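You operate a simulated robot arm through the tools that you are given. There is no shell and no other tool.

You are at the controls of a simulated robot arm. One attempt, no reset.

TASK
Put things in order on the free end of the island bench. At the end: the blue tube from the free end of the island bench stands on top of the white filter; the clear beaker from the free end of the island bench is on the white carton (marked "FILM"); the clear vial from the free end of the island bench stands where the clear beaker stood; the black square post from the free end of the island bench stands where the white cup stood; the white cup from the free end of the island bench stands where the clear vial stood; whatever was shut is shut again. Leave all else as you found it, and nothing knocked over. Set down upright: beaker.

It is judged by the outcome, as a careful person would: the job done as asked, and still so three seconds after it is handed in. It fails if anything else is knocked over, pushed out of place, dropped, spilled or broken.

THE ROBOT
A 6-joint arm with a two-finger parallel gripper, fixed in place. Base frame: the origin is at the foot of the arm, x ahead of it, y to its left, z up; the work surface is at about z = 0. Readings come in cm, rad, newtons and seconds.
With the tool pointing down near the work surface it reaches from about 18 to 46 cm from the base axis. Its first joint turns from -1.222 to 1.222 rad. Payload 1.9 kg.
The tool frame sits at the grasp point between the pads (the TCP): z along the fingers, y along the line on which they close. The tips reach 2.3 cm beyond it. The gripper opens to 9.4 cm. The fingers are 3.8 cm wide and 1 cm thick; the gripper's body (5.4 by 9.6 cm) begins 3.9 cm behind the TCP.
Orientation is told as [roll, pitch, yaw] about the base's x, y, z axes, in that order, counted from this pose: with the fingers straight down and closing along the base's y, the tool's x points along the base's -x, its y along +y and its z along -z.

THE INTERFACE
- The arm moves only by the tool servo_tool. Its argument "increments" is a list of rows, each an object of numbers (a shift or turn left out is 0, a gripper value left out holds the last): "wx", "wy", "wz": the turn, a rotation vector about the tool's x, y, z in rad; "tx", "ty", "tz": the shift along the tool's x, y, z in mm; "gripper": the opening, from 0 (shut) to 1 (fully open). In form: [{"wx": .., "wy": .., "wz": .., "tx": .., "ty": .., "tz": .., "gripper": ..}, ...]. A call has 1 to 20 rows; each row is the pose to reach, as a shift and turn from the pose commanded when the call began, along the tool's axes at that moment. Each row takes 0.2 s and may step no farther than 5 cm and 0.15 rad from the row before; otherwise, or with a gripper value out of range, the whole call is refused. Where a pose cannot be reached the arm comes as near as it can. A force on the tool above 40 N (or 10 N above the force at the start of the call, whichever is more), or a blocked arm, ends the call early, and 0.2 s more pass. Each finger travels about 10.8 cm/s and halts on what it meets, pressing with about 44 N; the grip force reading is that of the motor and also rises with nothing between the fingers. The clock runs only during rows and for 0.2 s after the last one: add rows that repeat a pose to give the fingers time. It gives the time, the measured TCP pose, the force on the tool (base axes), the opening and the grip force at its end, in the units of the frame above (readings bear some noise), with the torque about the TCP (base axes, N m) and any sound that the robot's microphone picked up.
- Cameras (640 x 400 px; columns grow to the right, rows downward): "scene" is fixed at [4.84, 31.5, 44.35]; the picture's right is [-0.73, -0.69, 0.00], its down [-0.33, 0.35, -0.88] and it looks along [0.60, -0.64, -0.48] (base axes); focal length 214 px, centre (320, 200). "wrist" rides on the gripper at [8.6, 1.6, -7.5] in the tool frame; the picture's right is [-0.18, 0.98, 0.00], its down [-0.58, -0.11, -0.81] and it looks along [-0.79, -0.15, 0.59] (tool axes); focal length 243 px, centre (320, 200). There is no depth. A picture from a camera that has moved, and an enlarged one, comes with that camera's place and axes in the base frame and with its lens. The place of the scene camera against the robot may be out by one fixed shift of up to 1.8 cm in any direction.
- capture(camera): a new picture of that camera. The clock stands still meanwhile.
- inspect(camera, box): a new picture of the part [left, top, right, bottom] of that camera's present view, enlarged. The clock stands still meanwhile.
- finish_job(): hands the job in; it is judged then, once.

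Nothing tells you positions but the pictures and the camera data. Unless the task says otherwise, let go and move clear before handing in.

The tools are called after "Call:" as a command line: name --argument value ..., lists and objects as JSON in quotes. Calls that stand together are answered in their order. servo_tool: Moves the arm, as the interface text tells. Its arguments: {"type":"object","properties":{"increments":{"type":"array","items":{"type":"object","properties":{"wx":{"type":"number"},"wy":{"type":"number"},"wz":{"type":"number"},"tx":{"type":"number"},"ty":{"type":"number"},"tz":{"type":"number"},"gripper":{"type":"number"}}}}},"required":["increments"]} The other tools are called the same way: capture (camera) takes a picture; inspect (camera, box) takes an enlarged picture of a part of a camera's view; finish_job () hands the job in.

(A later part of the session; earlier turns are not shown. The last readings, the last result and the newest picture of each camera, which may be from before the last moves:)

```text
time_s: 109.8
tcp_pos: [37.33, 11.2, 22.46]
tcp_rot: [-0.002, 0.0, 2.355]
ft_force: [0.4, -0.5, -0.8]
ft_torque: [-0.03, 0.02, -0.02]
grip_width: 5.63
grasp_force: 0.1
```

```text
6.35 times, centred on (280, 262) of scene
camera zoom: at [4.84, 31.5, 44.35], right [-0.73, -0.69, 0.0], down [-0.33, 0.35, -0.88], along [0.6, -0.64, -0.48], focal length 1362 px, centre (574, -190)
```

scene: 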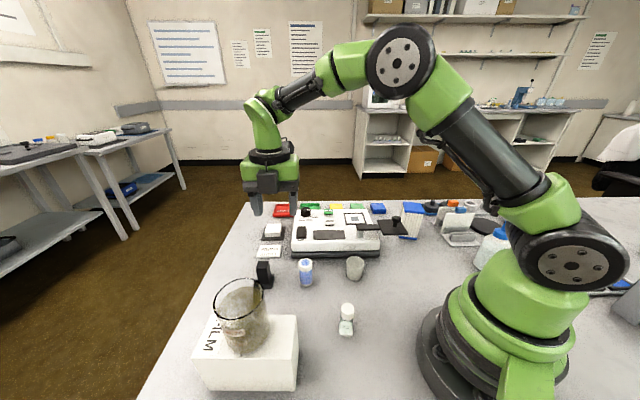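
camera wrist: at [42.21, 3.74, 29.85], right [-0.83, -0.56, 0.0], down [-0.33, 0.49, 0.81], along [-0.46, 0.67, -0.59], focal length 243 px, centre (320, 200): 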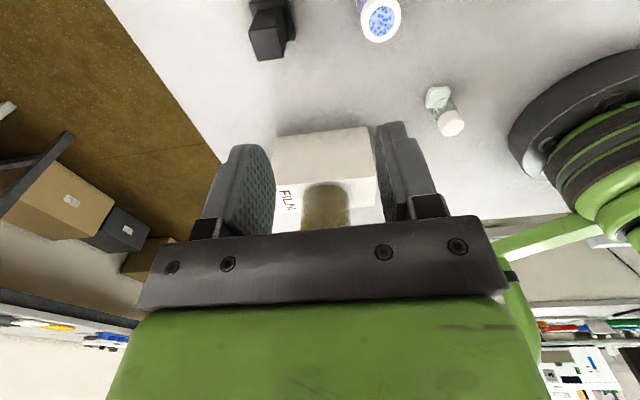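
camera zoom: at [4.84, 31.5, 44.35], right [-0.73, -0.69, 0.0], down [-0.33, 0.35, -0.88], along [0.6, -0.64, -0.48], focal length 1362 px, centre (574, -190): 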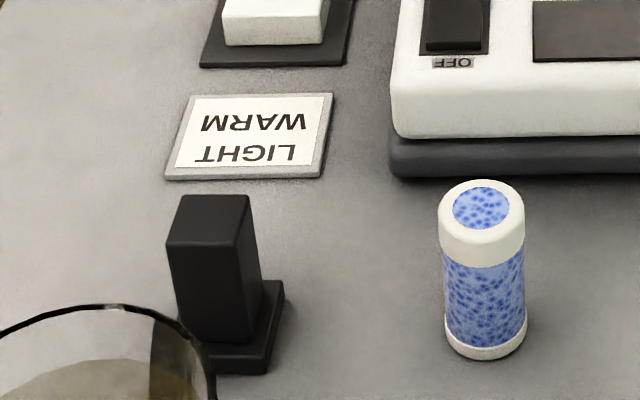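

Post: column 2.47 cm square centred at ≈(40.93, 14.05), height ≈5.7, with a flat 3.6 cm base. I'll tilt the tool 0.5 rad toward (+x, −y), as needed for the far placement, and hover over it.

Call:
servo_tool --increments '[{"tx": 1, "ty": -6, "tz": 8, "wy": 0.06, "wz": 0.004}, {"tx": 2, "ty": -13, "tz": 22, "wy": 0.13, "wz": 0.009}, {"tx": 3, "ty": -20, "tz": 36, "wy": 0.2, "wz": 0.014}, {"tx": 4, "ty": -28, "tz": 52, "wy": 0.28, "wz": 0.02}, {"tx": 5, "ty": -36, "tz": 66, "wy": 0.36, "wz": 0.025}, {"tx": 5.3, "ty": -42, "tz": 80, "wy": 0.43, "wz": 0.03}, {"tx": 5.3, "ty": -45.6, "tz": 90, "wy": 0.5, "wz": 0.035}, {"tx": 5.3, "ty": -45.6, "tz": 94.6, "wy": 0.5, "wz": 0.035}, {"tx": 5.3, "ty": -45.6, "tz": 94.6, "wy": 0.5, "wz": 0.035}]'

Call:
capture --camera "wrist"

Call:
inspect --camera "wrist" --box '[240, 40, 400, 140]'

Call:
inspect --camera "scene" --box '[160, 140, 400, 290]'

```text
time_s: 111.8
tcp_pos: [40.77, 13.87, 12.91]
tcp_rot: [-0.01, 0.501, 2.316]
ft_force: [-0.8, 0.8, 0.6]
ft_torque: [-0.02, -0.03, -0.01]
grip_width: 5.68
grasp_force: 0.2
```

```text
taken
camera wrist: at [42.19, 9.66, 23.53], right [-0.83, -0.55, -0.1], down [-0.53, 0.73, 0.43], along [-0.17, 0.41, -0.9], focal length 243 px, centre (320, 200)
```

wrist: 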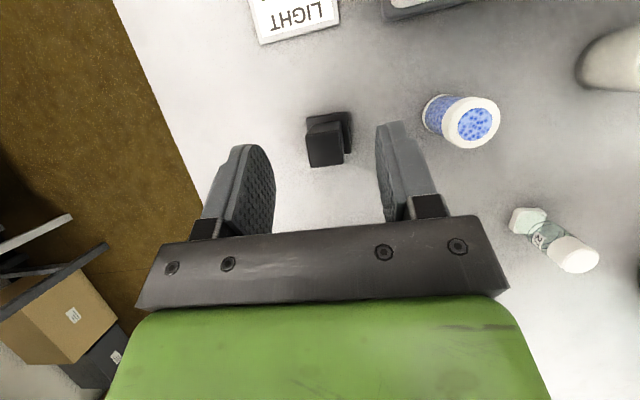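

```text
4.00 times, centred on (320, 90) of wrist
camera zoom: at [42.19, 9.66, 23.53], right [-0.83, -0.55, -0.1], down [-0.53, 0.73, 0.43], along [-0.17, 0.41, -0.9], focal length 970 px, centre (320, 640)
```

zoom: 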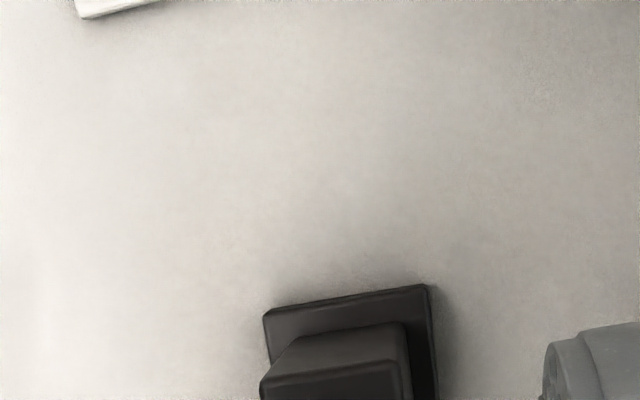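

```text
2.67 times, centred on (280, 215) of scene
camera zoom: at [4.84, 31.5, 44.35], right [-0.73, -0.69, 0.0], down [-0.33, 0.35, -0.88], along [0.6, -0.64, -0.48], focal length 572 px, centre (427, 160)
```

zoom: 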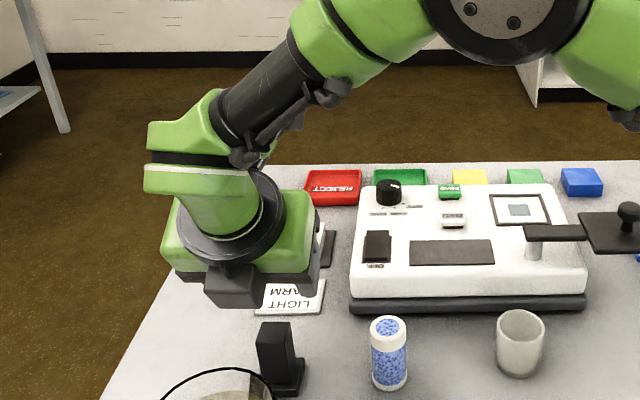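

The post is where I expect. I'm descending around the column with a 2.5 mm sideways correction.

Call:
servo_tool --increments '[{"tx": -5, "ty": -1, "tz": 9}, {"tx": -13, "ty": -2.5, "tz": 23}, {"tx": -23, "ty": -2.5, "tz": 41}, {"tx": -32, "ty": -2.5, "tz": 57}, {"tx": -39, "ty": -2.5, "tz": 69}, {"tx": -42.8, "ty": -2.5, "tz": 75.7}, {"tx": -42.8, "ty": -2.5, "tz": 75.7}]'

Call:
capture --camera "wrist"

Call:
inspect --camera "wrist" --box '[210, 100, 430, 238]'

Call:
inspect --camera "scene" --box '[160, 180, 400, 330]'

```text
time_s: 113.5
tcp_pos: [41.08, 14.07, 4.39]
tcp_rot: [-0.01, 0.501, 2.315]
ft_force: [-0.1, -0.1, 0.0]
ft_torque: [0.0, -0.02, 0.02]
grip_width: 5.65
grasp_force: 0.1
```

```text
taken
camera wrist: at [42.38, 9.94, 14.95], right [-0.83, -0.55, -0.1], down [-0.53, 0.73, 0.43], along [-0.17, 0.41, -0.9], focal length 243 px, centre (320, 200)
```

wrist: 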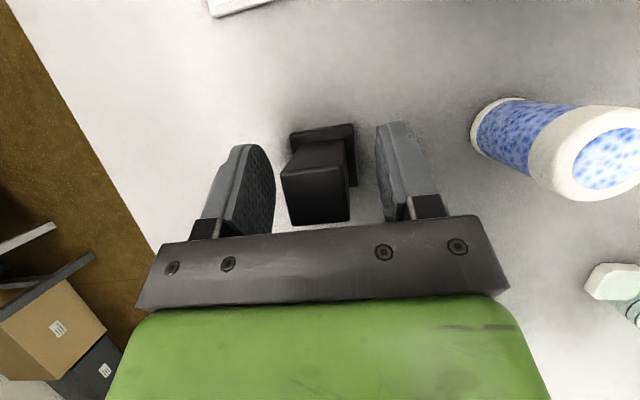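

```text
2.90 times, centred on (320, 169) of wrist
camera zoom: at [42.38, 9.94, 14.95], right [-0.83, -0.55, -0.1], down [-0.53, 0.73, 0.43], along [-0.17, 0.41, -0.9], focal length 703 px, centre (320, 290)
```

zoom: 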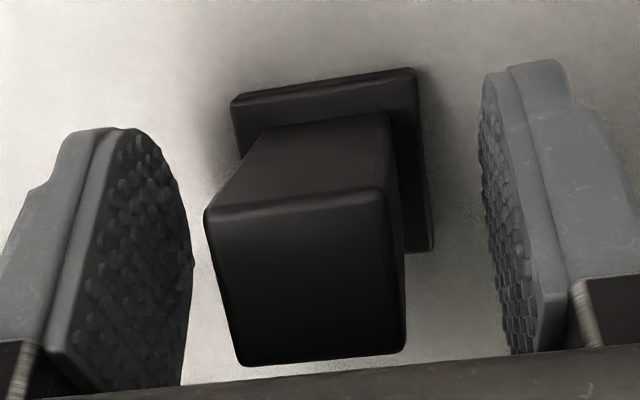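

```text
2.67 times, centred on (280, 255) of scene
camera zoom: at [4.84, 31.5, 44.35], right [-0.73, -0.69, 0.0], down [-0.33, 0.35, -0.88], along [0.6, -0.64, -0.48], focal length 572 px, centre (427, 53)
```

zoom: 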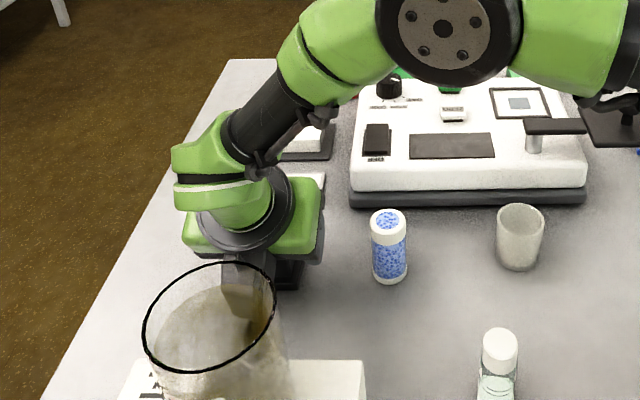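

Well centred. I'm closing on the column.

Call:
servo_tool --increments '[{"ty": -0.8, "gripper": 0.45}, {"ty": -0.8, "gripper": 0.38}, {"ty": -0.8, "gripper": 0.34}, {"ty": -0.8, "gripper": 0.31}, {"ty": -0.8, "gripper": 0.29}, {"ty": -0.8, "gripper": 0.27}, {"ty": -0.8, "gripper": 0.25}, {"ty": -0.8, "gripper": 0.23}, {"ty": -0.8, "gripper": 0.21}, {"ty": -0.8, "gripper": 0.21}]'

Call:
inspect --camera "wrist" --box '[210, 100, 430, 238]'

```text
time_s: 115.7
tcp_pos: [41.09, 14.12, 4.49]
tcp_rot: [-0.01, 0.501, 2.316]
ft_force: [-1.5, -1.4, 2.4]
ft_torque: [-0.14, 0.17, 0.03]
grip_width: 2.58
grasp_force: 44.3
```

```text
2.90 times, centred on (320, 169) of wrist
camera zoom: at [42.46, 10.01, 14.96], right [-0.83, -0.55, -0.1], down [-0.53, 0.73, 0.43], along [-0.17, 0.41, -0.9], focal length 703 px, centre (320, 290)
```

zoom: 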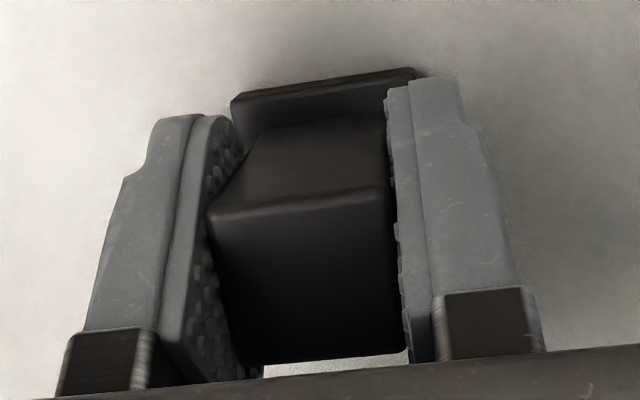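

Gripped at 2.58 cm. I'm lifting the post straight up first.

Call:
servo_tool --increments '[{"tx": 2, "tz": -3.5}, {"tx": 6, "tz": -11}, {"tx": 14, "tz": -25}, {"tx": 25, "tz": -45}, {"tx": 37, "tz": -67}, {"tx": 49, "tz": -90}, {"tx": 61, "tz": -111}, {"tx": 70, "tz": -128}, {"tx": 76.8, "tz": -140}, {"tx": 76.8, "tz": -140}]'

Call:
inspect --camera "wrist" --box '[210, 100, 430, 238]'

Call:
capture --camera "scene"

```text
time_s: 117.8
tcp_pos: [41.0, 13.97, 20.29]
tcp_rot: [-0.011, 0.502, 2.317]
ft_force: [0.8, -0.3, -3.1]
ft_torque: [0.02, -0.01, 0.03]
grip_width: 2.57
grasp_force: 44.3
```

```text
2.90 times, centred on (320, 169) of wrist
camera zoom: at [42.42, 9.81, 30.84], right [-0.83, -0.55, -0.1], down [-0.53, 0.73, 0.43], along [-0.17, 0.41, -0.9], focal length 703 px, centre (320, 290)
```

zoom: 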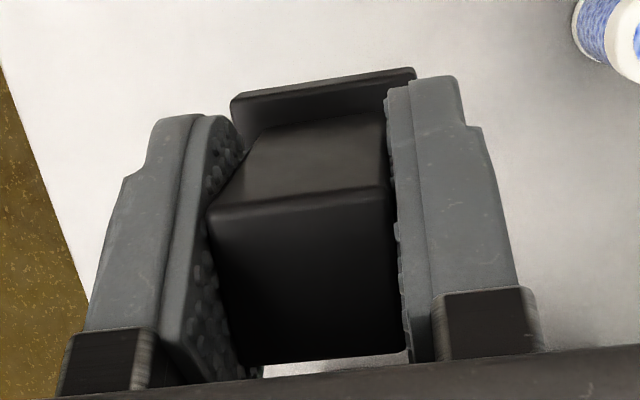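

```text
taken
```

scene: 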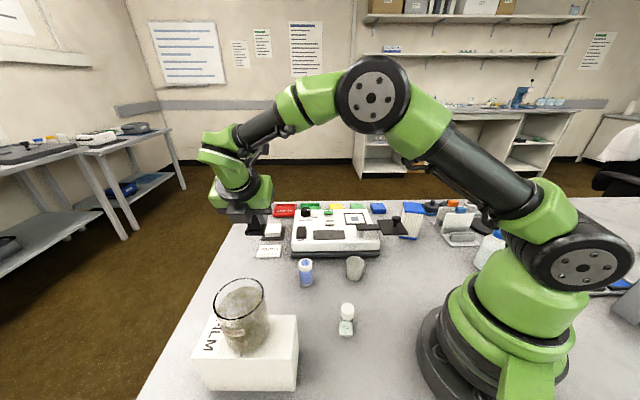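

The post is held firmly. I'm transiting in two halves at z≈20, starting with the first half.

Call:
servo_tool --increments '[{"tx": 3, "ty": 4.3, "tz": 1.6, "wx": -0.0006, "wz": 0.001}, {"tx": 10.4, "ty": 15, "tz": 5.7, "wx": -0.0019, "wz": 0.0036}, {"tx": 23.9, "ty": 34.2, "tz": 13.1, "wx": -0.0045, "wz": 0.0081}, {"tx": 38.8, "ty": 55.6, "tz": 21.2, "wx": -0.0072, "wz": 0.0132}, {"tx": 56.7, "ty": 81.3, "tz": 31, "wx": -0.0106, "wz": 0.0193}, {"tx": 74.6, "ty": 107, "tz": 40.8, "wx": -0.0139, "wz": 0.0254}, {"tx": 92.5, "ty": 132.7, "tz": 50.6, "wx": -0.0173, "wz": 0.0315}, {"tx": 110.4, "ty": 158.4, "tz": 60.4, "wx": -0.0206, "wz": 0.0376}, {"tx": 125.3, "ty": 179.8, "tz": 68.6, "wx": -0.0234, "wz": 0.0427}, {"tx": 137.3, "ty": 196.9, "tz": 75.1, "wx": -0.0256, "wz": 0.0468}, {"tx": 144.7, "ty": 207.6, "tz": 79.2, "wx": -0.027, "wz": 0.0493}, {"tx": 149.2, "ty": 214, "tz": 81.7, "wx": -0.0279, "wz": 0.0509}, {"tx": 149.2, "ty": 214, "tz": 81.7, "wx": -0.0279, "wz": 0.0509}]'

Call:
capture --camera "scene"

```text
time_s: 120.7
tcp_pos: [36.94, -12.99, 20.05]
tcp_rot: [-0.012, 0.502, 2.259]
ft_force: [-0.6, -0.7, -3.7]
ft_torque: [-0.01, -0.01, 0.0]
grip_width: 2.58
grasp_force: 43.7
```

```text
taken
```

scene: 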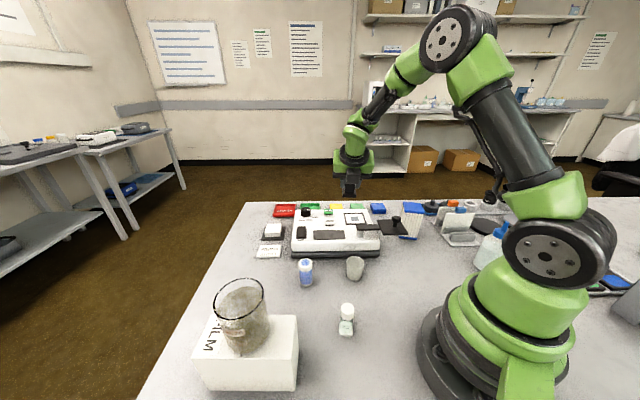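

Halfway with no flags. Continuing to hover above the cup's old spot.

Call:
servo_tool --increments '[{"tx": 3.2, "ty": 4.1, "tz": 1.7, "wx": -0.0006, "wz": 0.001}, {"tx": 11.1, "ty": 14.3, "tz": 6.1, "wx": -0.002, "wz": 0.0036}, {"tx": 22.2, "ty": 28.6, "tz": 12.2, "wx": -0.004, "wz": 0.0072}, {"tx": 34.9, "ty": 44.9, "tz": 19.2, "wx": -0.0062, "wz": 0.0114}, {"tx": 49.2, "ty": 63.3, "tz": 27, "wx": -0.0088, "wz": 0.016}, {"tx": 63.4, "ty": 81.7, "tz": 34.8, "wx": -0.0114, "wz": 0.0207}, {"tx": 77.7, "ty": 100.1, "tz": 42.7, "wx": -0.0139, "wz": 0.0253}, {"tx": 92, "ty": 118.4, "tz": 50.5, "wx": -0.0165, "wz": 0.03}, {"tx": 106.3, "ty": 136.8, "tz": 58.3, "wx": -0.019, "wz": 0.0346}, {"tx": 119, "ty": 153.2, "tz": 65.3, "wx": -0.0213, "wz": 0.0388}, {"tx": 131.6, "ty": 169.5, "tz": 72.3, "wx": -0.0236, "wz": 0.0429}, {"tx": 142.7, "ty": 183.8, "tz": 78.3, "wx": -0.0256, "wz": 0.0465}, {"tx": 150.7, "ty": 194, "tz": 82.7, "wx": -0.027, "wz": 0.0491}, {"tx": 155.4, "ty": 200.1, "tz": 85.3, "wx": -0.0278, "wz": 0.0507}, {"tx": 158.6, "ty": 204.2, "tz": 87, "wx": -0.0284, "wz": 0.0517}, {"tx": 158.6, "ty": 204.2, "tz": 87, "wx": -0.0284, "wz": 0.0517}]'

Call:
capture --camera "wrist"

Call:
inspect --camera "scene" --box '[340, 90, 560, 250]'

```text
time_s: 124.0
tcp_pos: [33.1, -35.67, 18.05]
tcp_rot: [0.004, 0.513, 2.188]
ft_force: [-1.1, 0.2, -3.8]
ft_torque: [0.0, 0.02, 0.03]
grip_width: 2.6
grasp_force: 43.9
out of reach, approached as far as the arm can: row 11, 12, 13, 14, 15, 16
```

```text
taken
camera wrist: at [33.92, -39.79, 28.7], right [-0.9, -0.44, -0.09], down [-0.43, 0.8, 0.42], along [-0.11, 0.41, -0.9], focal length 243 px, centre (320, 200)
```

wrist: 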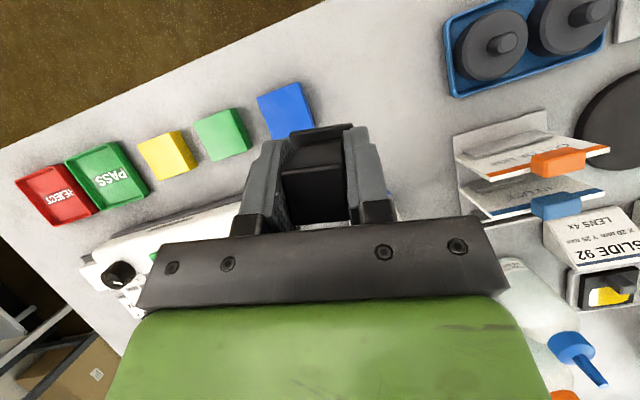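

```text
2.50 times, centred on (450, 170) of scene
camera zoom: at [4.84, 31.49, 44.35], right [-0.73, -0.69, 0.0], down [-0.33, 0.35, -0.88], along [0.6, -0.64, -0.48], focal length 536 px, centre (-5, 275)
```

zoom: 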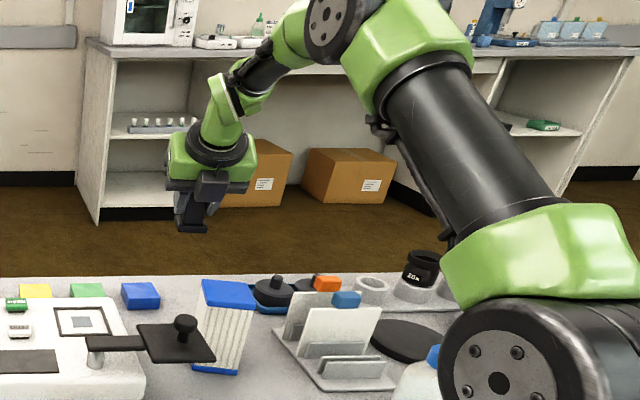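

The last wrist joint reached its stop (relative yaw ≈2.98 rad). I'll back the yaw off to ≈1.98, which still leans well outward, and continue.

Call:
servo_tool --increments '[{"tx": 3, "tz": -5, "wx": -0.027, "wy": -0.003, "wz": 0.058}, {"tx": 6, "tz": -11, "wx": -0.055, "wy": -0.007, "wz": 0.116}, {"tx": 9.8, "tz": -17.4, "wx": -0.082, "wy": -0.011, "wz": 0.174}, {"tx": 9.8, "tz": -17.4, "wx": -0.082, "wy": -0.011, "wz": 0.174}]'

```text
time_s: 125.0
tcp_pos: [32.98, -35.56, 20.09]
tcp_rot: [-0.022, 0.485, 2.001]
ft_force: [-0.1, 0.5, -3.9]
ft_torque: [0.02, 0.04, -0.01]
grip_width: 2.57
grasp_force: 43.9
```

No flags now. I'm moving over the target spot while lowering to z≈14 and trimming the tilt so the post is vertical.

Call:
servo_tool --increments '[{"tx": 1, "ty": 3, "tz": 9, "wx": -0.003, "wy": 0.005}, {"tx": 2, "ty": 8, "tz": 26, "wx": -0.006, "wy": 0.01}, {"tx": 4, "ty": 13, "tz": 44, "wx": -0.01, "wy": 0.017}, {"tx": 5, "ty": 18, "tz": 60, "wx": -0.01, "wy": 0.017}, {"tx": 5.7, "ty": 21.2, "tz": 72, "wx": -0.01, "wy": 0.017}, {"tx": 5.7, "ty": 21.2, "tz": 72, "wx": -0.01, "wy": 0.017}]'

Call:
capture --camera "wrist"

Call:
inspect --camera "scene" --box '[340, 90, 560, 250]'

```text
time_s: 126.5
tcp_pos: [32.71, -40.19, 13.94]
tcp_rot: [-0.011, 0.502, 2.001]
ft_force: [0.0, -0.2, -3.8]
ft_torque: [0.04, 0.01, -0.01]
grip_width: 2.59
grasp_force: 44.2
```

```text
taken
camera wrist: at [32.74, -44.57, 24.54], right [-0.96, -0.27, -0.1], down [-0.28, 0.86, 0.43], along [-0.03, 0.44, -0.9], focal length 243 px, centre (320, 200)
```

wrist: 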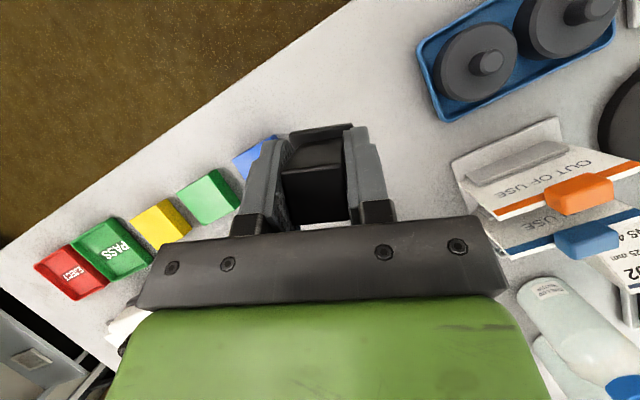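

```text
2.50 times, centred on (450, 170) of scene
camera zoom: at [4.84, 31.49, 44.35], right [-0.73, -0.69, 0.0], down [-0.33, 0.35, -0.88], along [0.6, -0.64, -0.48], focal length 536 px, centre (-5, 275)
```

zoom: 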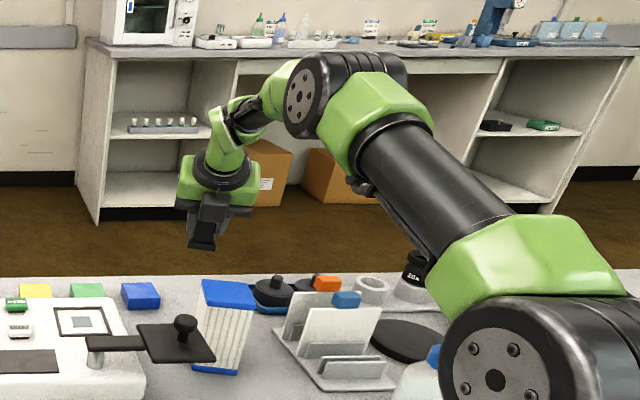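

Over the spot with good posture. I'm descending to just above the table in two stages, watching clearance to the filter.

Call:
servo_tool --increments '[{"tx": -5, "ty": -0.5, "tz": 8.5}, {"tx": -13, "ty": -0.5, "tz": 23}, {"tx": -22, "ty": -0.5, "tz": 39}, {"tx": -29, "ty": -0.5, "tz": 51}, {"tx": -31.5, "ty": -0.5, "tz": 55}, {"tx": -31.5, "ty": -0.5, "tz": 55}]'

Call:
inspect --camera "scene" --box '[360, 150, 480, 240]'

Call:
capture --camera "wrist"

```text
time_s: 127.8
tcp_pos: [32.64, -40.0, 7.67]
tcp_rot: [-0.009, 0.502, 2.003]
ft_force: [0.4, 0.0, -3.9]
ft_torque: [0.01, 0.01, 0.0]
grip_width: 2.62
grasp_force: 44.2
```

```text
4.44 times, centred on (420, 195) of scene
camera zoom: at [4.84, 31.49, 44.35], right [-0.73, -0.69, 0.0], down [-0.33, 0.35, -0.88], along [0.6, -0.64, -0.48], focal length 953 px, centre (-124, 222)
```

zoom: 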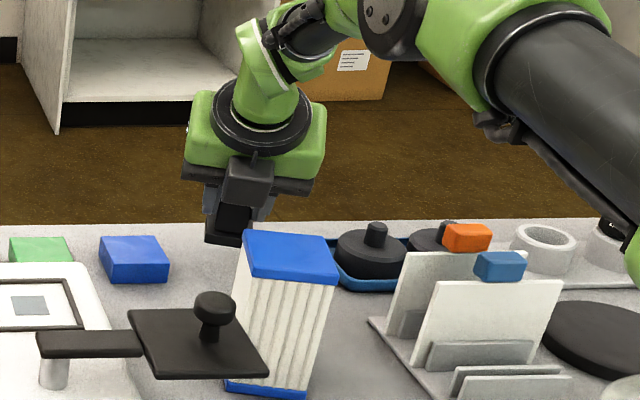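

```text
taken
camera wrist: at [32.73, -44.47, 18.22], right [-0.96, -0.27, -0.1], down [-0.28, 0.86, 0.43], along [-0.03, 0.44, -0.9], focal length 243 px, centre (320, 200)
```

wrist: 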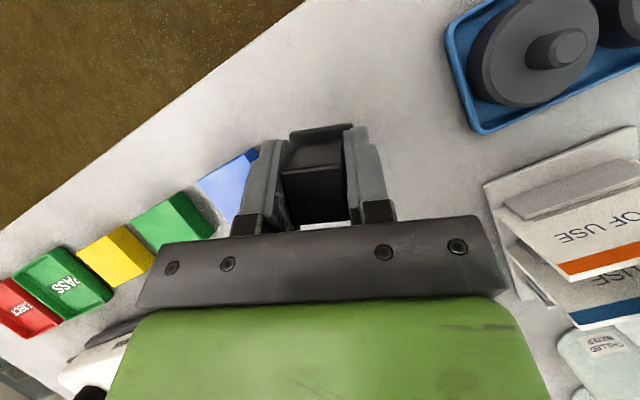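

Good clearance. Continuing down to about 3 mm above the table.

Call:
servo_tool --increments '[{"tx": -3, "tz": 5.5}, {"tx": -8, "tz": 14.5}, {"tx": -12, "tz": 22}, {"tx": -14, "tz": 25.4}, {"tx": -14, "tz": 25.4}]'

Call:
inspect --camera "scene" --box '[380, 180, 460, 240]'

Call:
inspect --camera "wrist" --box '[210, 60, 430, 198]'

```text
time_s: 129.1
tcp_pos: [32.95, -40.01, 4.68]
tcp_rot: [-0.01, 0.503, 2.002]
ft_force: [-0.2, -0.7, -3.7]
ft_torque: [0.0, -0.02, 0.04]
grip_width: 2.58
grasp_force: 43.9
```

```text
6.67 times, centred on (420, 210) of scene
camera zoom: at [4.84, 31.49, 44.35], right [-0.73, -0.69, 0.0], down [-0.33, 0.35, -0.88], along [0.6, -0.64, -0.48], focal length 1430 px, centre (-347, 133)
```

zoom: 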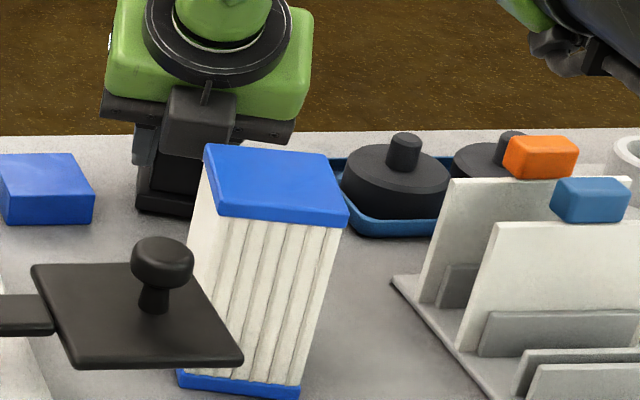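

```text
2.90 times, centred on (320, 129) of wrist
camera zoom: at [32.9, -44.46, 15.28], right [-0.96, -0.27, -0.1], down [-0.28, 0.86, 0.43], along [-0.03, 0.44, -0.9], focal length 703 px, centre (320, 406)
```

zoom: 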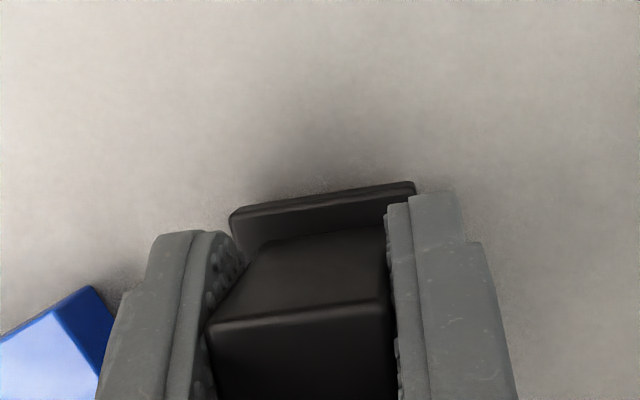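

The post lines up with the cup's former image position. I'm lowering the last few millimetres in small steps.

Call:
servo_tool --increments '[{"tx": -0.5, "tz": 0.9}, {"tx": -0.8, "tz": 1.4}, {"tx": -0.8, "tz": 1.4}]'

```text
time_s: 129.8
tcp_pos: [32.77, -40.1, 4.57]
tcp_rot: [-0.01, 0.504, 2.003]
ft_force: [-0.4, -0.2, -4.0]
ft_torque: [0.03, 0.01, 0.01]
grip_width: 2.58
grasp_force: 44.0
```

Call:
servo_tool --increments '[{"tx": -0.4, "tz": 0.7}, {"tx": -0.7, "tz": 1.3}, {"tx": -0.7, "tz": 1.3}]'

```text
time_s: 130.7
tcp_pos: [32.79, -40.01, 4.31]
tcp_rot: [-0.011, 0.502, 2.001]
ft_force: [-0.1, -1.1, -3.5]
ft_torque: [0.0, 0.02, -0.02]
grip_width: 2.57
grasp_force: 43.9
```

Call:
servo_tool --increments '[{"tx": -0.3, "tz": 0.6}, {"tx": -0.6, "tz": 1.1}, {"tx": -0.6, "tz": 1.1}]'

```text
time_s: 131.4
tcp_pos: [32.88, -40.11, 4.41]
tcp_rot: [-0.013, 0.503, 2.003]
ft_force: [-2.2, 4.2, 12.6]
ft_torque: [0.34, 0.49, -0.07]
grip_width: 2.58
grasp_force: 44.1
```

Contact. I'm releasing gently and then retreating straight up.

Call:
servo_tool --increments '[{"gripper": 0.29}, {"gripper": 0.31}, {"gripper": 0.35}, {"gripper": 0.42}, {"gripper": 0.46}, {"gripper": 0.46}]'

Call:
inspect --camera "wrist" --box '[210, 100, 430, 238]'

```text
time_s: 132.8
tcp_pos: [32.8, -39.98, 4.2]
tcp_rot: [-0.011, 0.503, 2.0]
ft_force: [0.0, -0.5, 0.5]
ft_torque: [0.0, 0.03, 0.01]
grip_width: 4.32
grasp_force: 0.1
```

```text
2.90 times, centred on (320, 169) of wrist
camera zoom: at [32.85, -44.4, 14.88], right [-0.96, -0.27, -0.1], down [-0.28, 0.86, 0.43], along [-0.03, 0.44, -0.9], focal length 703 px, centre (320, 290)
```

zoom: 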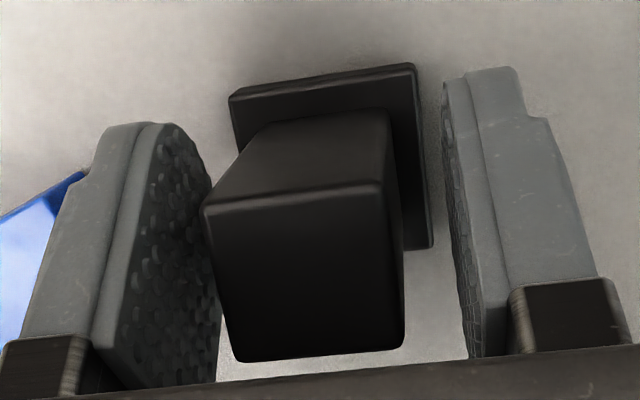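

The post stands free. Retreating straight up.

Call:
servo_tool --increments '[{"tx": 2, "tz": -4}, {"tx": 7, "tz": -13}, {"tx": 16, "tz": -29}, {"tx": 27, "tz": -49}, {"tx": 38, "tz": -69}, {"tx": 45, "tz": -82}, {"tx": 48, "tz": -87.7}, {"tx": 48, "tz": -87.7}]'

Call:
capture --camera "wrist"

Call:
inspect --camera "scene" --box '[360, 150, 480, 240]'

```text
time_s: 134.7
tcp_pos: [32.77, -39.93, 14.13]
tcp_rot: [-0.01, 0.502, 2.001]
ft_force: [-0.5, -0.1, -0.4]
ft_torque: [-0.01, 0.02, 0.01]
grip_width: 4.32
grasp_force: 0.1
```

```text
taken
camera wrist: at [32.75, -44.44, 24.82], right [-0.96, -0.27, -0.1], down [-0.28, 0.86, 0.43], along [-0.03, 0.44, -0.9], focal length 243 px, centre (320, 200)
```

wrist: 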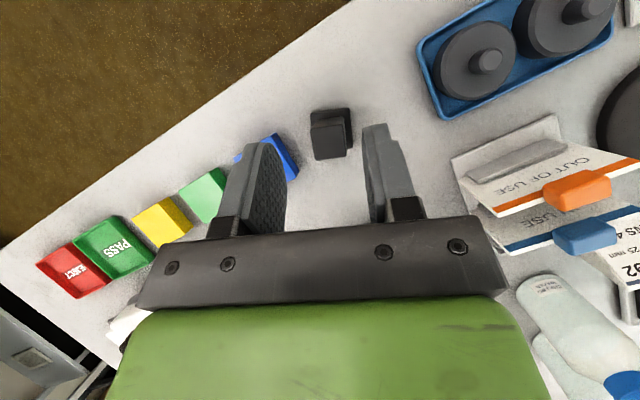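

```text
4.44 times, centred on (420, 195) of scene
camera zoom: at [4.84, 31.5, 44.35], right [-0.73, -0.69, 0.0], down [-0.33, 0.35, -0.88], along [0.6, -0.64, -0.48], focal length 953 px, centre (-124, 222)
```

zoom: 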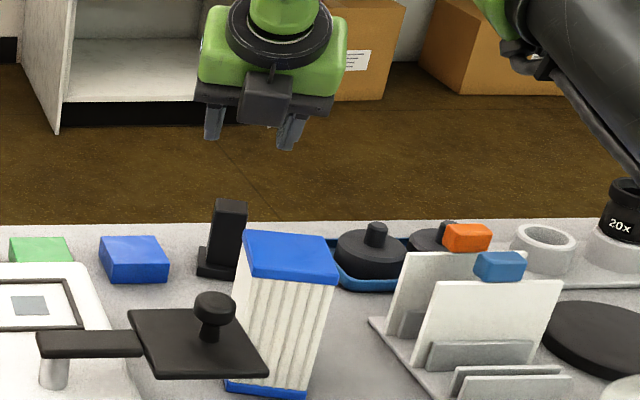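

The post stands upright at the cup's former spot, with everything around it unchanged. I'll retreat inward and up, making the tool vertical again.

Call:
servo_tool --increments '[{"tx": -4, "tz": -9.5, "wy": -0.04}, {"tx": -11, "tz": -26, "wy": -0.11, "wx": -0.002}, {"tx": -20, "tz": -47, "wy": -0.2, "wx": -0.004}, {"tx": -30, "tz": -71, "wy": -0.3, "wx": -0.006}, {"tx": -39, "tz": -95, "wy": -0.4, "wx": -0.008}, {"tx": -46, "tz": -110, "wy": -0.47, "wx": -0.01}, {"tx": -49.2, "tz": -118.3, "wy": -0.502, "wx": -0.01}, {"tx": -49.2, "tz": -118.3, "wy": -0.502, "wx": -0.01}]'

Call:
capture --camera "scene"

```text
time_s: 136.4
tcp_pos: [29.01, -24.45, 18.81]
tcp_rot: [0.003, 0.006, 1.998]
ft_force: [-0.5, 0.3, -0.9]
ft_torque: [0.02, -0.04, -0.01]
grip_width: 4.33
grasp_force: 0.1
out of reach, approached as far as the arm can: row 3, 4, 5, 6, 7, 8
```

```text
taken
```

scene: 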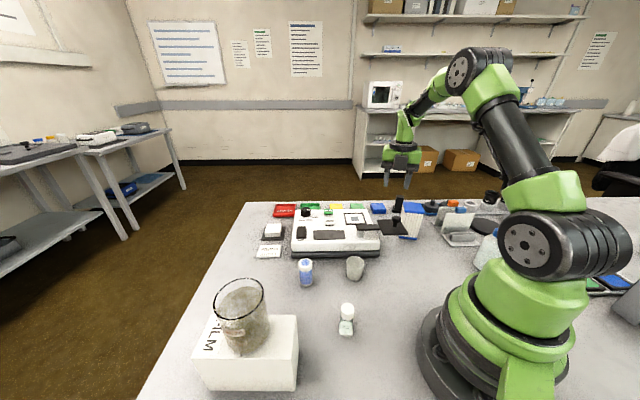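

The yaw stop was touched again while untilting, but nothing was hit. I'll turn the wrist back to yaw ≈0 and rise.

Call:
servo_tool --increments '[{"wz": 0.1, "tz": -3}, {"wz": 0.24, "tz": -8}, {"wz": 0.38, "tz": -14}, {"wz": 0.52, "tz": -20}, {"wz": 0.66, "tz": -26}, {"wz": 0.8, "tz": -32}, {"wz": 0.94, "tz": -38}, {"wz": 1.08, "tz": -40}, {"wz": 1.22, "tz": -40}, {"wz": 1.36, "tz": -40}, {"wz": 1.5, "tz": -40}, {"wz": 1.64, "tz": -40}, {"wz": 1.78, "tz": -40}, {"wz": 1.9, "tz": -40}, {"wz": 1.998, "tz": -40}, {"wz": 1.998, "tz": -40}]'

```text
time_s: 139.8
tcp_pos: [28.99, -24.25, 22.81]
tcp_rot: [0.0, 0.0, 0.004]
ft_force: [-1.0, 0.6, 0.5]
ft_torque: [0.0, -0.03, 0.0]
grip_width: 4.33
grasp_force: 0.1
```

The wrist is back to normal (yaw 0, vertical). Next, the blue tube: I'll move over it with the gripper opened to about 5.8 cm.

Call:
servo_tool --increments '[{"tx": -1, "ty": 8, "gripper": 0.62}, {"tx": -5, "ty": 30}, {"tx": -10, "ty": 60}, {"tx": -15, "ty": 92}, {"tx": -20, "ty": 125}, {"tx": -25, "ty": 158}, {"tx": -30, "ty": 191}, {"tx": -35, "ty": 224, "tz": 5}, {"tx": -40, "ty": 256, "tz": 15}, {"tx": -45, "ty": 285, "tz": 30}, {"tx": -48, "ty": 304, "tz": 45}, {"tx": -49, "ty": 312.5, "tz": 55}, {"tx": -49, "ty": 312.5, "tz": 55}]'

Call:
capture --camera "wrist"

Call:
inspect --camera "wrist" --box '[240, 0, 400, 100]'

Call:
capture --camera "scene"

```text
time_s: 142.7
tcp_pos: [33.78, 6.98, 17.29]
tcp_rot: [-0.002, 0.0, 0.009]
ft_force: [0.2, -0.2, 0.3]
ft_torque: [0.01, 0.0, 0.02]
grip_width: 5.83
grasp_force: 0.1
```

```text
taken
camera wrist: at [25.0, 8.49, 24.51], right [0.18, 0.98, 0.0], down [0.58, -0.1, 0.81], along [0.79, -0.14, -0.59], focal length 243 px, centre (320, 200)
```

wrist: 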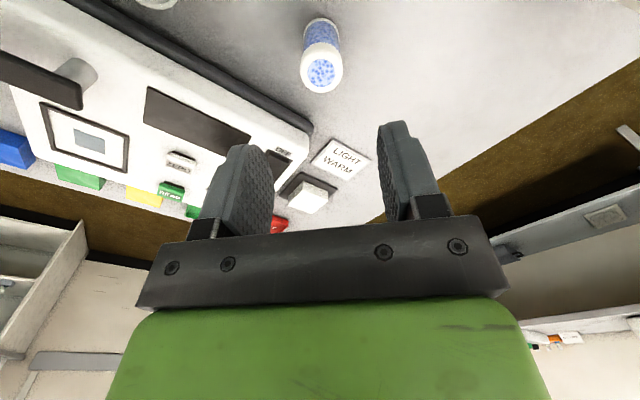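

```text
4.00 times, centred on (320, 50) of wrist
camera zoom: at [25.0, 8.49, 24.51], right [0.18, 0.98, 0.0], down [0.58, -0.1, 0.81], along [0.79, -0.14, -0.59], focal length 970 px, centre (320, 800)
```

zoom: 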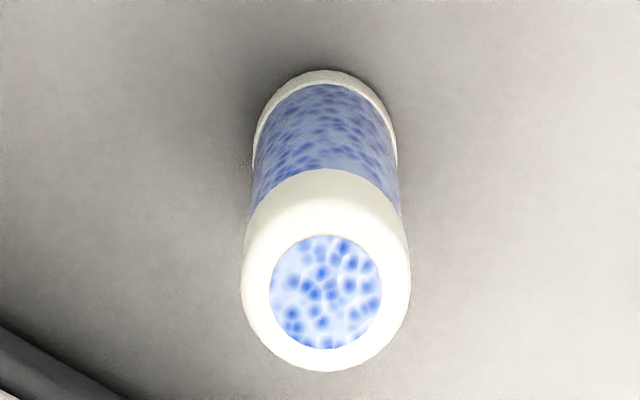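

```text
taken
```

scene: 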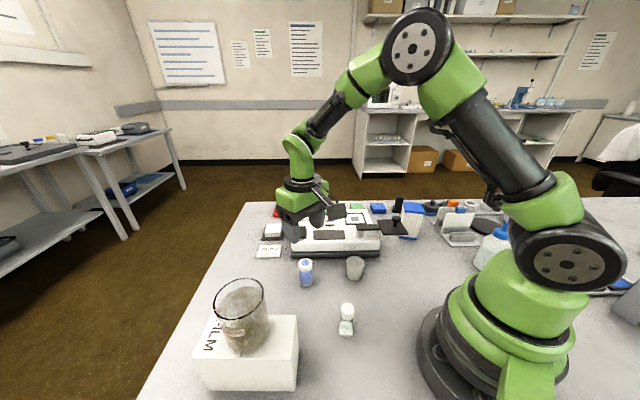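

The tube is at ≈(33.8, 7.05), ~6.1 cm tall and 3.15 cm across — right under the gripper. I'm descending.

Call:
servo_tool --increments '[{"ty": 0.7, "tz": 20}, {"ty": 0.7, "tz": 48}, {"ty": 0.7, "tz": 78}, {"ty": 0.7, "tz": 104}, {"ty": 0.7, "tz": 122}, {"ty": 0.7, "tz": 132}, {"ty": 0.7, "tz": 136}, {"ty": 0.7, "tz": 136}]'

Call:
capture --camera "wrist"

```text
time_s: 144.4
tcp_pos: [33.79, 6.98, 3.51]
tcp_rot: [0.0, -0.002, 0.005]
ft_force: [-1.3, -0.3, 0.4]
ft_torque: [0.01, -0.03, -0.02]
grip_width: 5.81
grasp_force: 0.1
```

```text
taken
camera wrist: at [25.03, 8.53, 10.89], right [0.18, 0.98, 0.0], down [0.58, -0.1, 0.81], along [0.79, -0.14, -0.59], focal length 243 px, centre (320, 200)
```

wrist: 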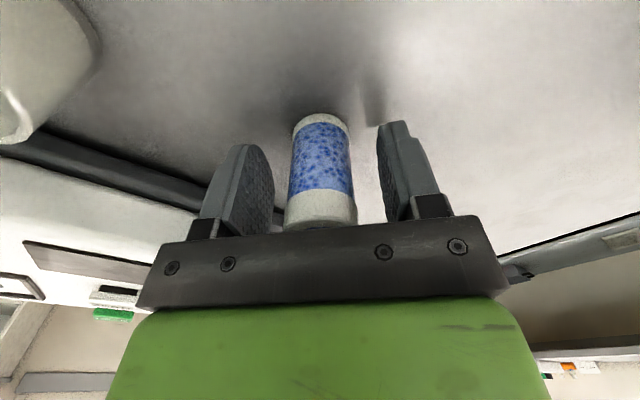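

The tube is between the fingers. Closing gently.

Call:
servo_tool --increments '[{"gripper": 0.5}, {"gripper": 0.44}, {"gripper": 0.41}, {"gripper": 0.38}, {"gripper": 0.36}, {"gripper": 0.34}, {"gripper": 0.32}, {"gripper": 0.3}, {"gripper": 0.28}, {"gripper": 0.28}]'

Call:
servo_tool --increments '[{"tz": -3}, {"tz": -10}, {"tz": -22}, {"tz": -40}, {"tz": -62}, {"tz": -86}, {"tz": -110}, {"tz": -134}, {"tz": -156}, {"tz": -172}, {"tz": -180}, {"tz": -180}]'

Call:
capture --camera "wrist"

Call:
capture --camera "scene"

```text
time_s: 146.7
tcp_pos: [33.69, 7.08, 3.61]
tcp_rot: [0.003, -0.001, 0.005]
ft_force: [0.4, -0.3, 0.7]
ft_torque: [0.01, 0.03, -0.02]
grip_width: 3.04
grasp_force: 44.0
```

```text
time_s: 149.2
tcp_pos: [33.65, 7.03, 21.51]
tcp_rot: [0.001, 0.001, 0.005]
ft_force: [-0.6, 0.4, 0.4]
ft_torque: [0.0, 0.01, -0.01]
grip_width: 3.05
grasp_force: 44.0
```

```text
taken
camera wrist: at [24.87, 8.53, 28.81], right [0.18, 0.98, 0.0], down [0.58, -0.1, 0.81], along [0.79, -0.14, -0.59], focal length 243 px, centre (320, 200)
```

wrist: 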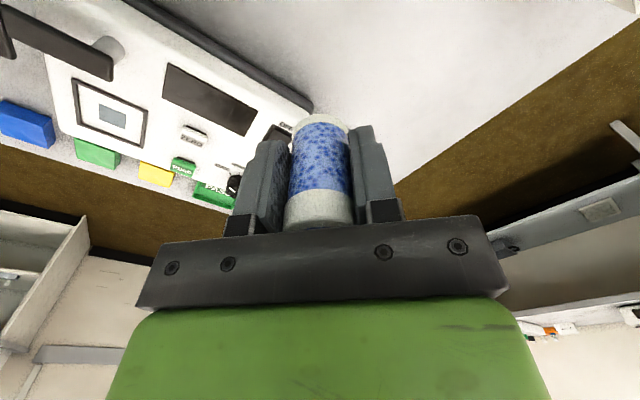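

```text
taken
```

scene: 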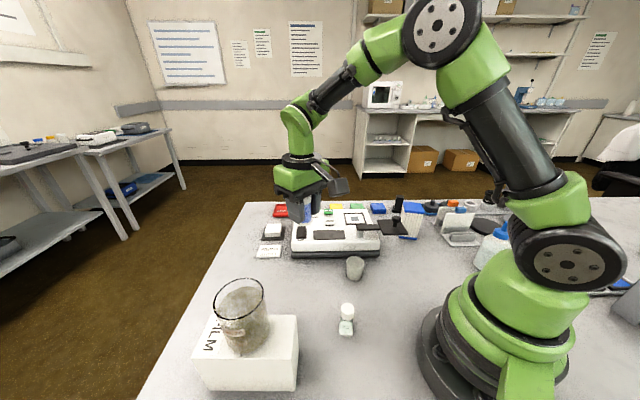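

The tube is held upright. I'm moving it over the filter at a safe height.

Call:
servo_tool --increments '[{"tx": 1, "ty": -4}, {"tx": 4, "ty": -15}, {"tx": 9, "ty": -34}, {"tx": 15, "ty": -58}, {"tx": 22, "ty": -84}, {"tx": 29, "ty": -111}, {"tx": 36, "ty": -138}, {"tx": 43, "ty": -165}, {"tx": 50, "ty": -192}, {"tx": 57, "ty": -219}, {"tx": 64, "ty": -246}, {"tx": 71, "ty": -273}, {"tx": 78, "ty": -299}, {"tx": 84, "ty": -322}, {"tx": 89, "ty": -341}, {"tx": 92, "ty": -353}, {"tx": 93.5, "ty": -359}, {"tx": 93.5, "ty": -359}]'

Call:
capture --camera "wrist"

Call:
inspect --camera "wrist" --box '[0, 0, 640, 100]'

Call:
inspect --camera "scene" --box '[340, 110, 520, 240]'

```text
time_s: 153.1
tcp_pos: [24.44, -29.01, 21.62]
tcp_rot: [0.0, -0.001, 0.007]
ft_force: [-0.8, 0.0, -1.5]
ft_torque: [0.0, 0.0, 0.03]
grip_width: 3.04
grasp_force: 43.7
```

```text
taken
camera wrist: at [15.81, -27.55, 28.89], right [0.18, 0.98, 0.0], down [0.58, -0.1, 0.81], along [0.79, -0.14, -0.59], focal length 243 px, centre (320, 200)
```

wrist: 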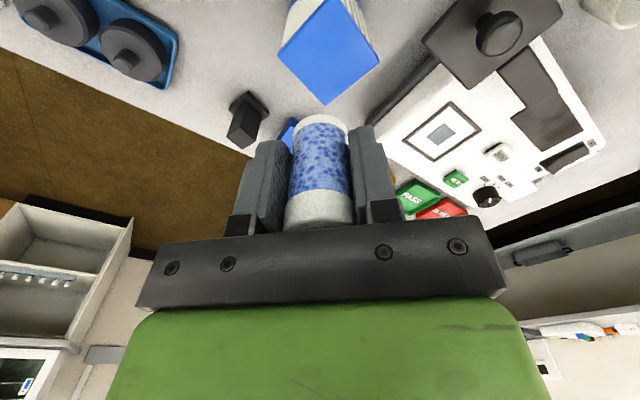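

```text
1.00 times, centred on (320, 50) of wrist (not enlarged: the box is as wide or as high as the picture)
camera zoom: at [15.81, -27.55, 28.89], right [0.18, 0.98, 0.0], down [0.58, -0.1, 0.81], along [0.79, -0.14, -0.59], focal length 243 px, centre (320, 350)
```

zoom: 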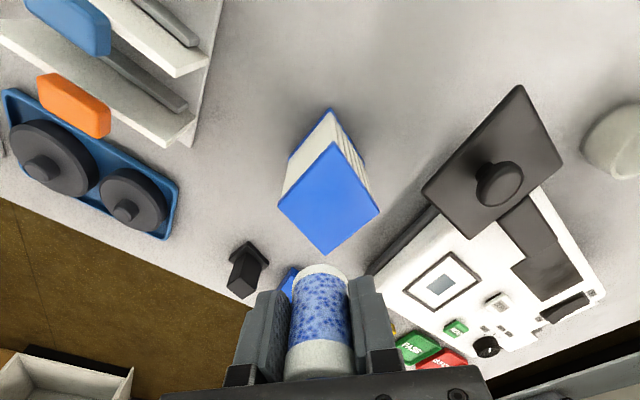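

```text
3.08 times, centred on (430, 175) of scene
camera zoom: at [4.84, 31.5, 44.35], right [-0.73, -0.69, 0.0], down [-0.33, 0.35, -0.88], along [0.6, -0.64, -0.48], focal length 660 px, centre (-18, 277)
```

zoom: 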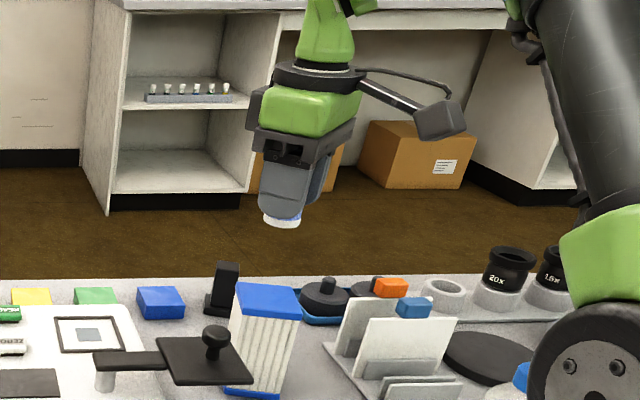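

Now I'll refine the filter-top position from this closer viewpoint.

Call:
inspect --camera "wrist" --box '[250, 0, 410, 100]'

Call:
inspect --camera "wrist" --box '[250, 0, 410, 60]'

```text
4.00 times, centred on (330, 50) of wrist
camera zoom: at [15.81, -27.55, 28.89], right [0.18, 0.98, 0.0], down [0.58, -0.1, 0.81], along [0.79, -0.14, -0.59], focal length 970 px, centre (280, 800)
```

zoom: 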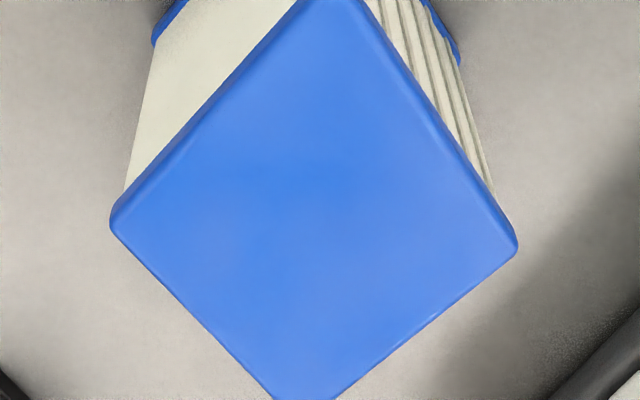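

```text
4.00 times, centred on (330, 30) of wrist
camera zoom: at [15.81, -27.55, 28.89], right [0.18, 0.98, 0.0], down [0.58, -0.1, 0.81], along [0.79, -0.14, -0.59], focal length 970 px, centre (280, 880)
```

zoom: 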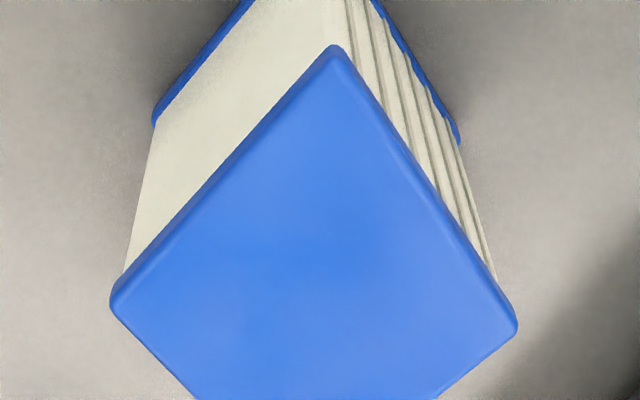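

Filter top centre ≈(24.1, −28.5), 5.4 cm square. I'm aligning the tube and lowering to about 1 cm above it.

Call:
servo_tool --increments '[{"tx": 1, "ty": 1.5, "tz": 5}, {"tx": 2.5, "ty": 3.5, "tz": 18}, {"tx": 3.9, "ty": 5.1, "tz": 34}, {"tx": 3.9, "ty": 5.1, "tz": 50}, {"tx": 3.9, "ty": 5.1, "tz": 64}, {"tx": 3.9, "ty": 5.1, "tz": 72}, {"tx": 3.9, "ty": 5.1, "tz": 75}, {"tx": 3.9, "ty": 5.1, "tz": 75}]'

Call:
capture --camera "wrist"

Call:
inspect --camera "wrist" --box '[220, 20, 420, 145]'

Call:
inspect --camera "scene" --box '[360, 150, 480, 240]'

```text
time_s: 154.8
tcp_pos: [24.2, -28.56, 14.09]
tcp_rot: [0.001, 0.0, 0.007]
ft_force: [-0.6, 0.4, -1.0]
ft_torque: [0.01, 0.01, -0.01]
grip_width: 3.05
grasp_force: 44.5
```

```text
taken
camera wrist: at [15.49, -27.0, 21.46], right [0.18, 0.98, 0.0], down [0.58, -0.11, 0.81], along [0.79, -0.14, -0.59], focal length 243 px, centre (320, 200)
```

wrist: 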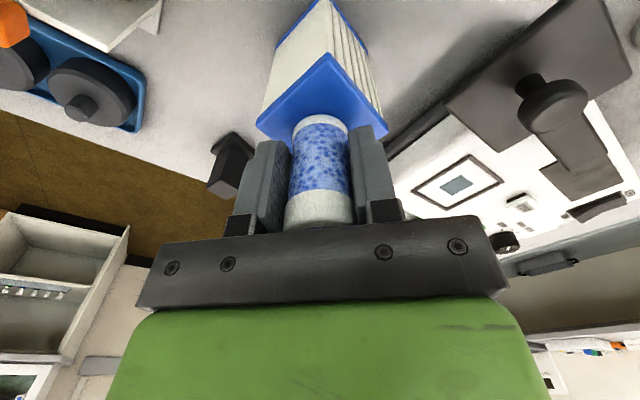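

```text
3.20 times, centred on (320, 82) of wrist
camera zoom: at [15.49, -27.0, 21.46], right [0.18, 0.98, 0.0], down [0.58, -0.11, 0.81], along [0.79, -0.14, -0.59], focal length 776 px, centre (320, 576)
```

zoom: 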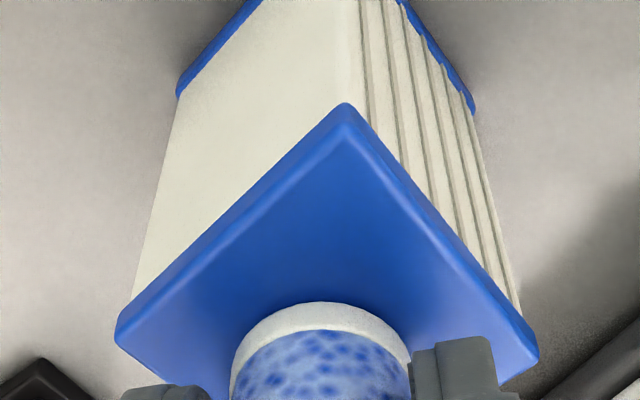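

```text
4.44 times, centred on (420, 195) of scene
camera zoom: at [4.84, 31.5, 44.35], right [-0.73, -0.69, 0.0], down [-0.33, 0.35, -0.88], along [0.6, -0.64, -0.48], focal length 953 px, centre (-124, 222)
```

zoom: 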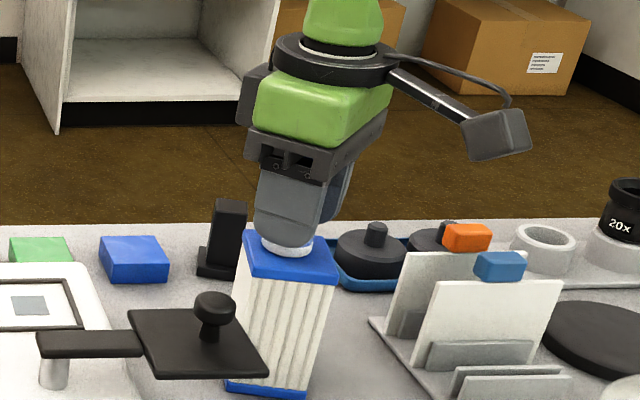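

The tube is within 2 mm of the filter's centre. I'm lowering the last centimetre carefully.

Call:
servo_tool --increments '[{"tx": 0.5, "ty": 1, "tz": 2.5}, {"tx": 0.8, "ty": 1.5, "tz": 5}, {"tx": 0.8, "ty": 1.5, "tz": 6.5}, {"tx": 0.8, "ty": 1.5, "tz": 6.5}]'

Call:
inspect --camera "scene" --box '[390, 180, 450, 225]'

```text
time_s: 155.8
tcp_pos: [24.22, -28.33, 13.6]
tcp_rot: [-0.004, -0.007, 0.007]
ft_force: [3.2, -7.3, 37.9]
ft_torque: [-0.16, -0.18, 0.0]
grip_width: 3.06
grasp_force: 44.6
```

```text
8.89 times, centred on (420, 202) of scene
camera zoom: at [4.84, 31.5, 44.35], right [-0.73, -0.69, 0.0], down [-0.33, 0.35, -0.88], along [0.6, -0.64, -0.48], focal length 1906 px, centre (-569, 178)
```

zoom: 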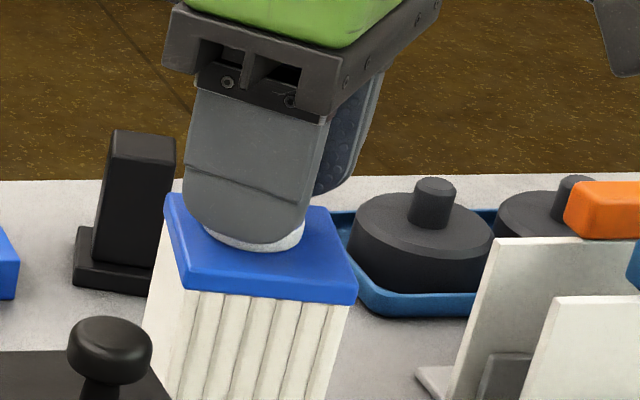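

It's already in contact (38 N). I'll back off a touch to reduce the load before releasing.

Call:
servo_tool --increments '[{"tz": -1}, {"tz": -1.8}, {"tz": -1.8}]'

```text
time_s: 156.7
tcp_pos: [24.15, -28.28, 13.67]
tcp_rot: [-0.002, 0.0, 0.007]
ft_force: [3.8, -6.9, 25.3]
ft_torque: [-0.29, -0.3, -0.05]
grip_width: 3.06
grasp_force: 44.2
```

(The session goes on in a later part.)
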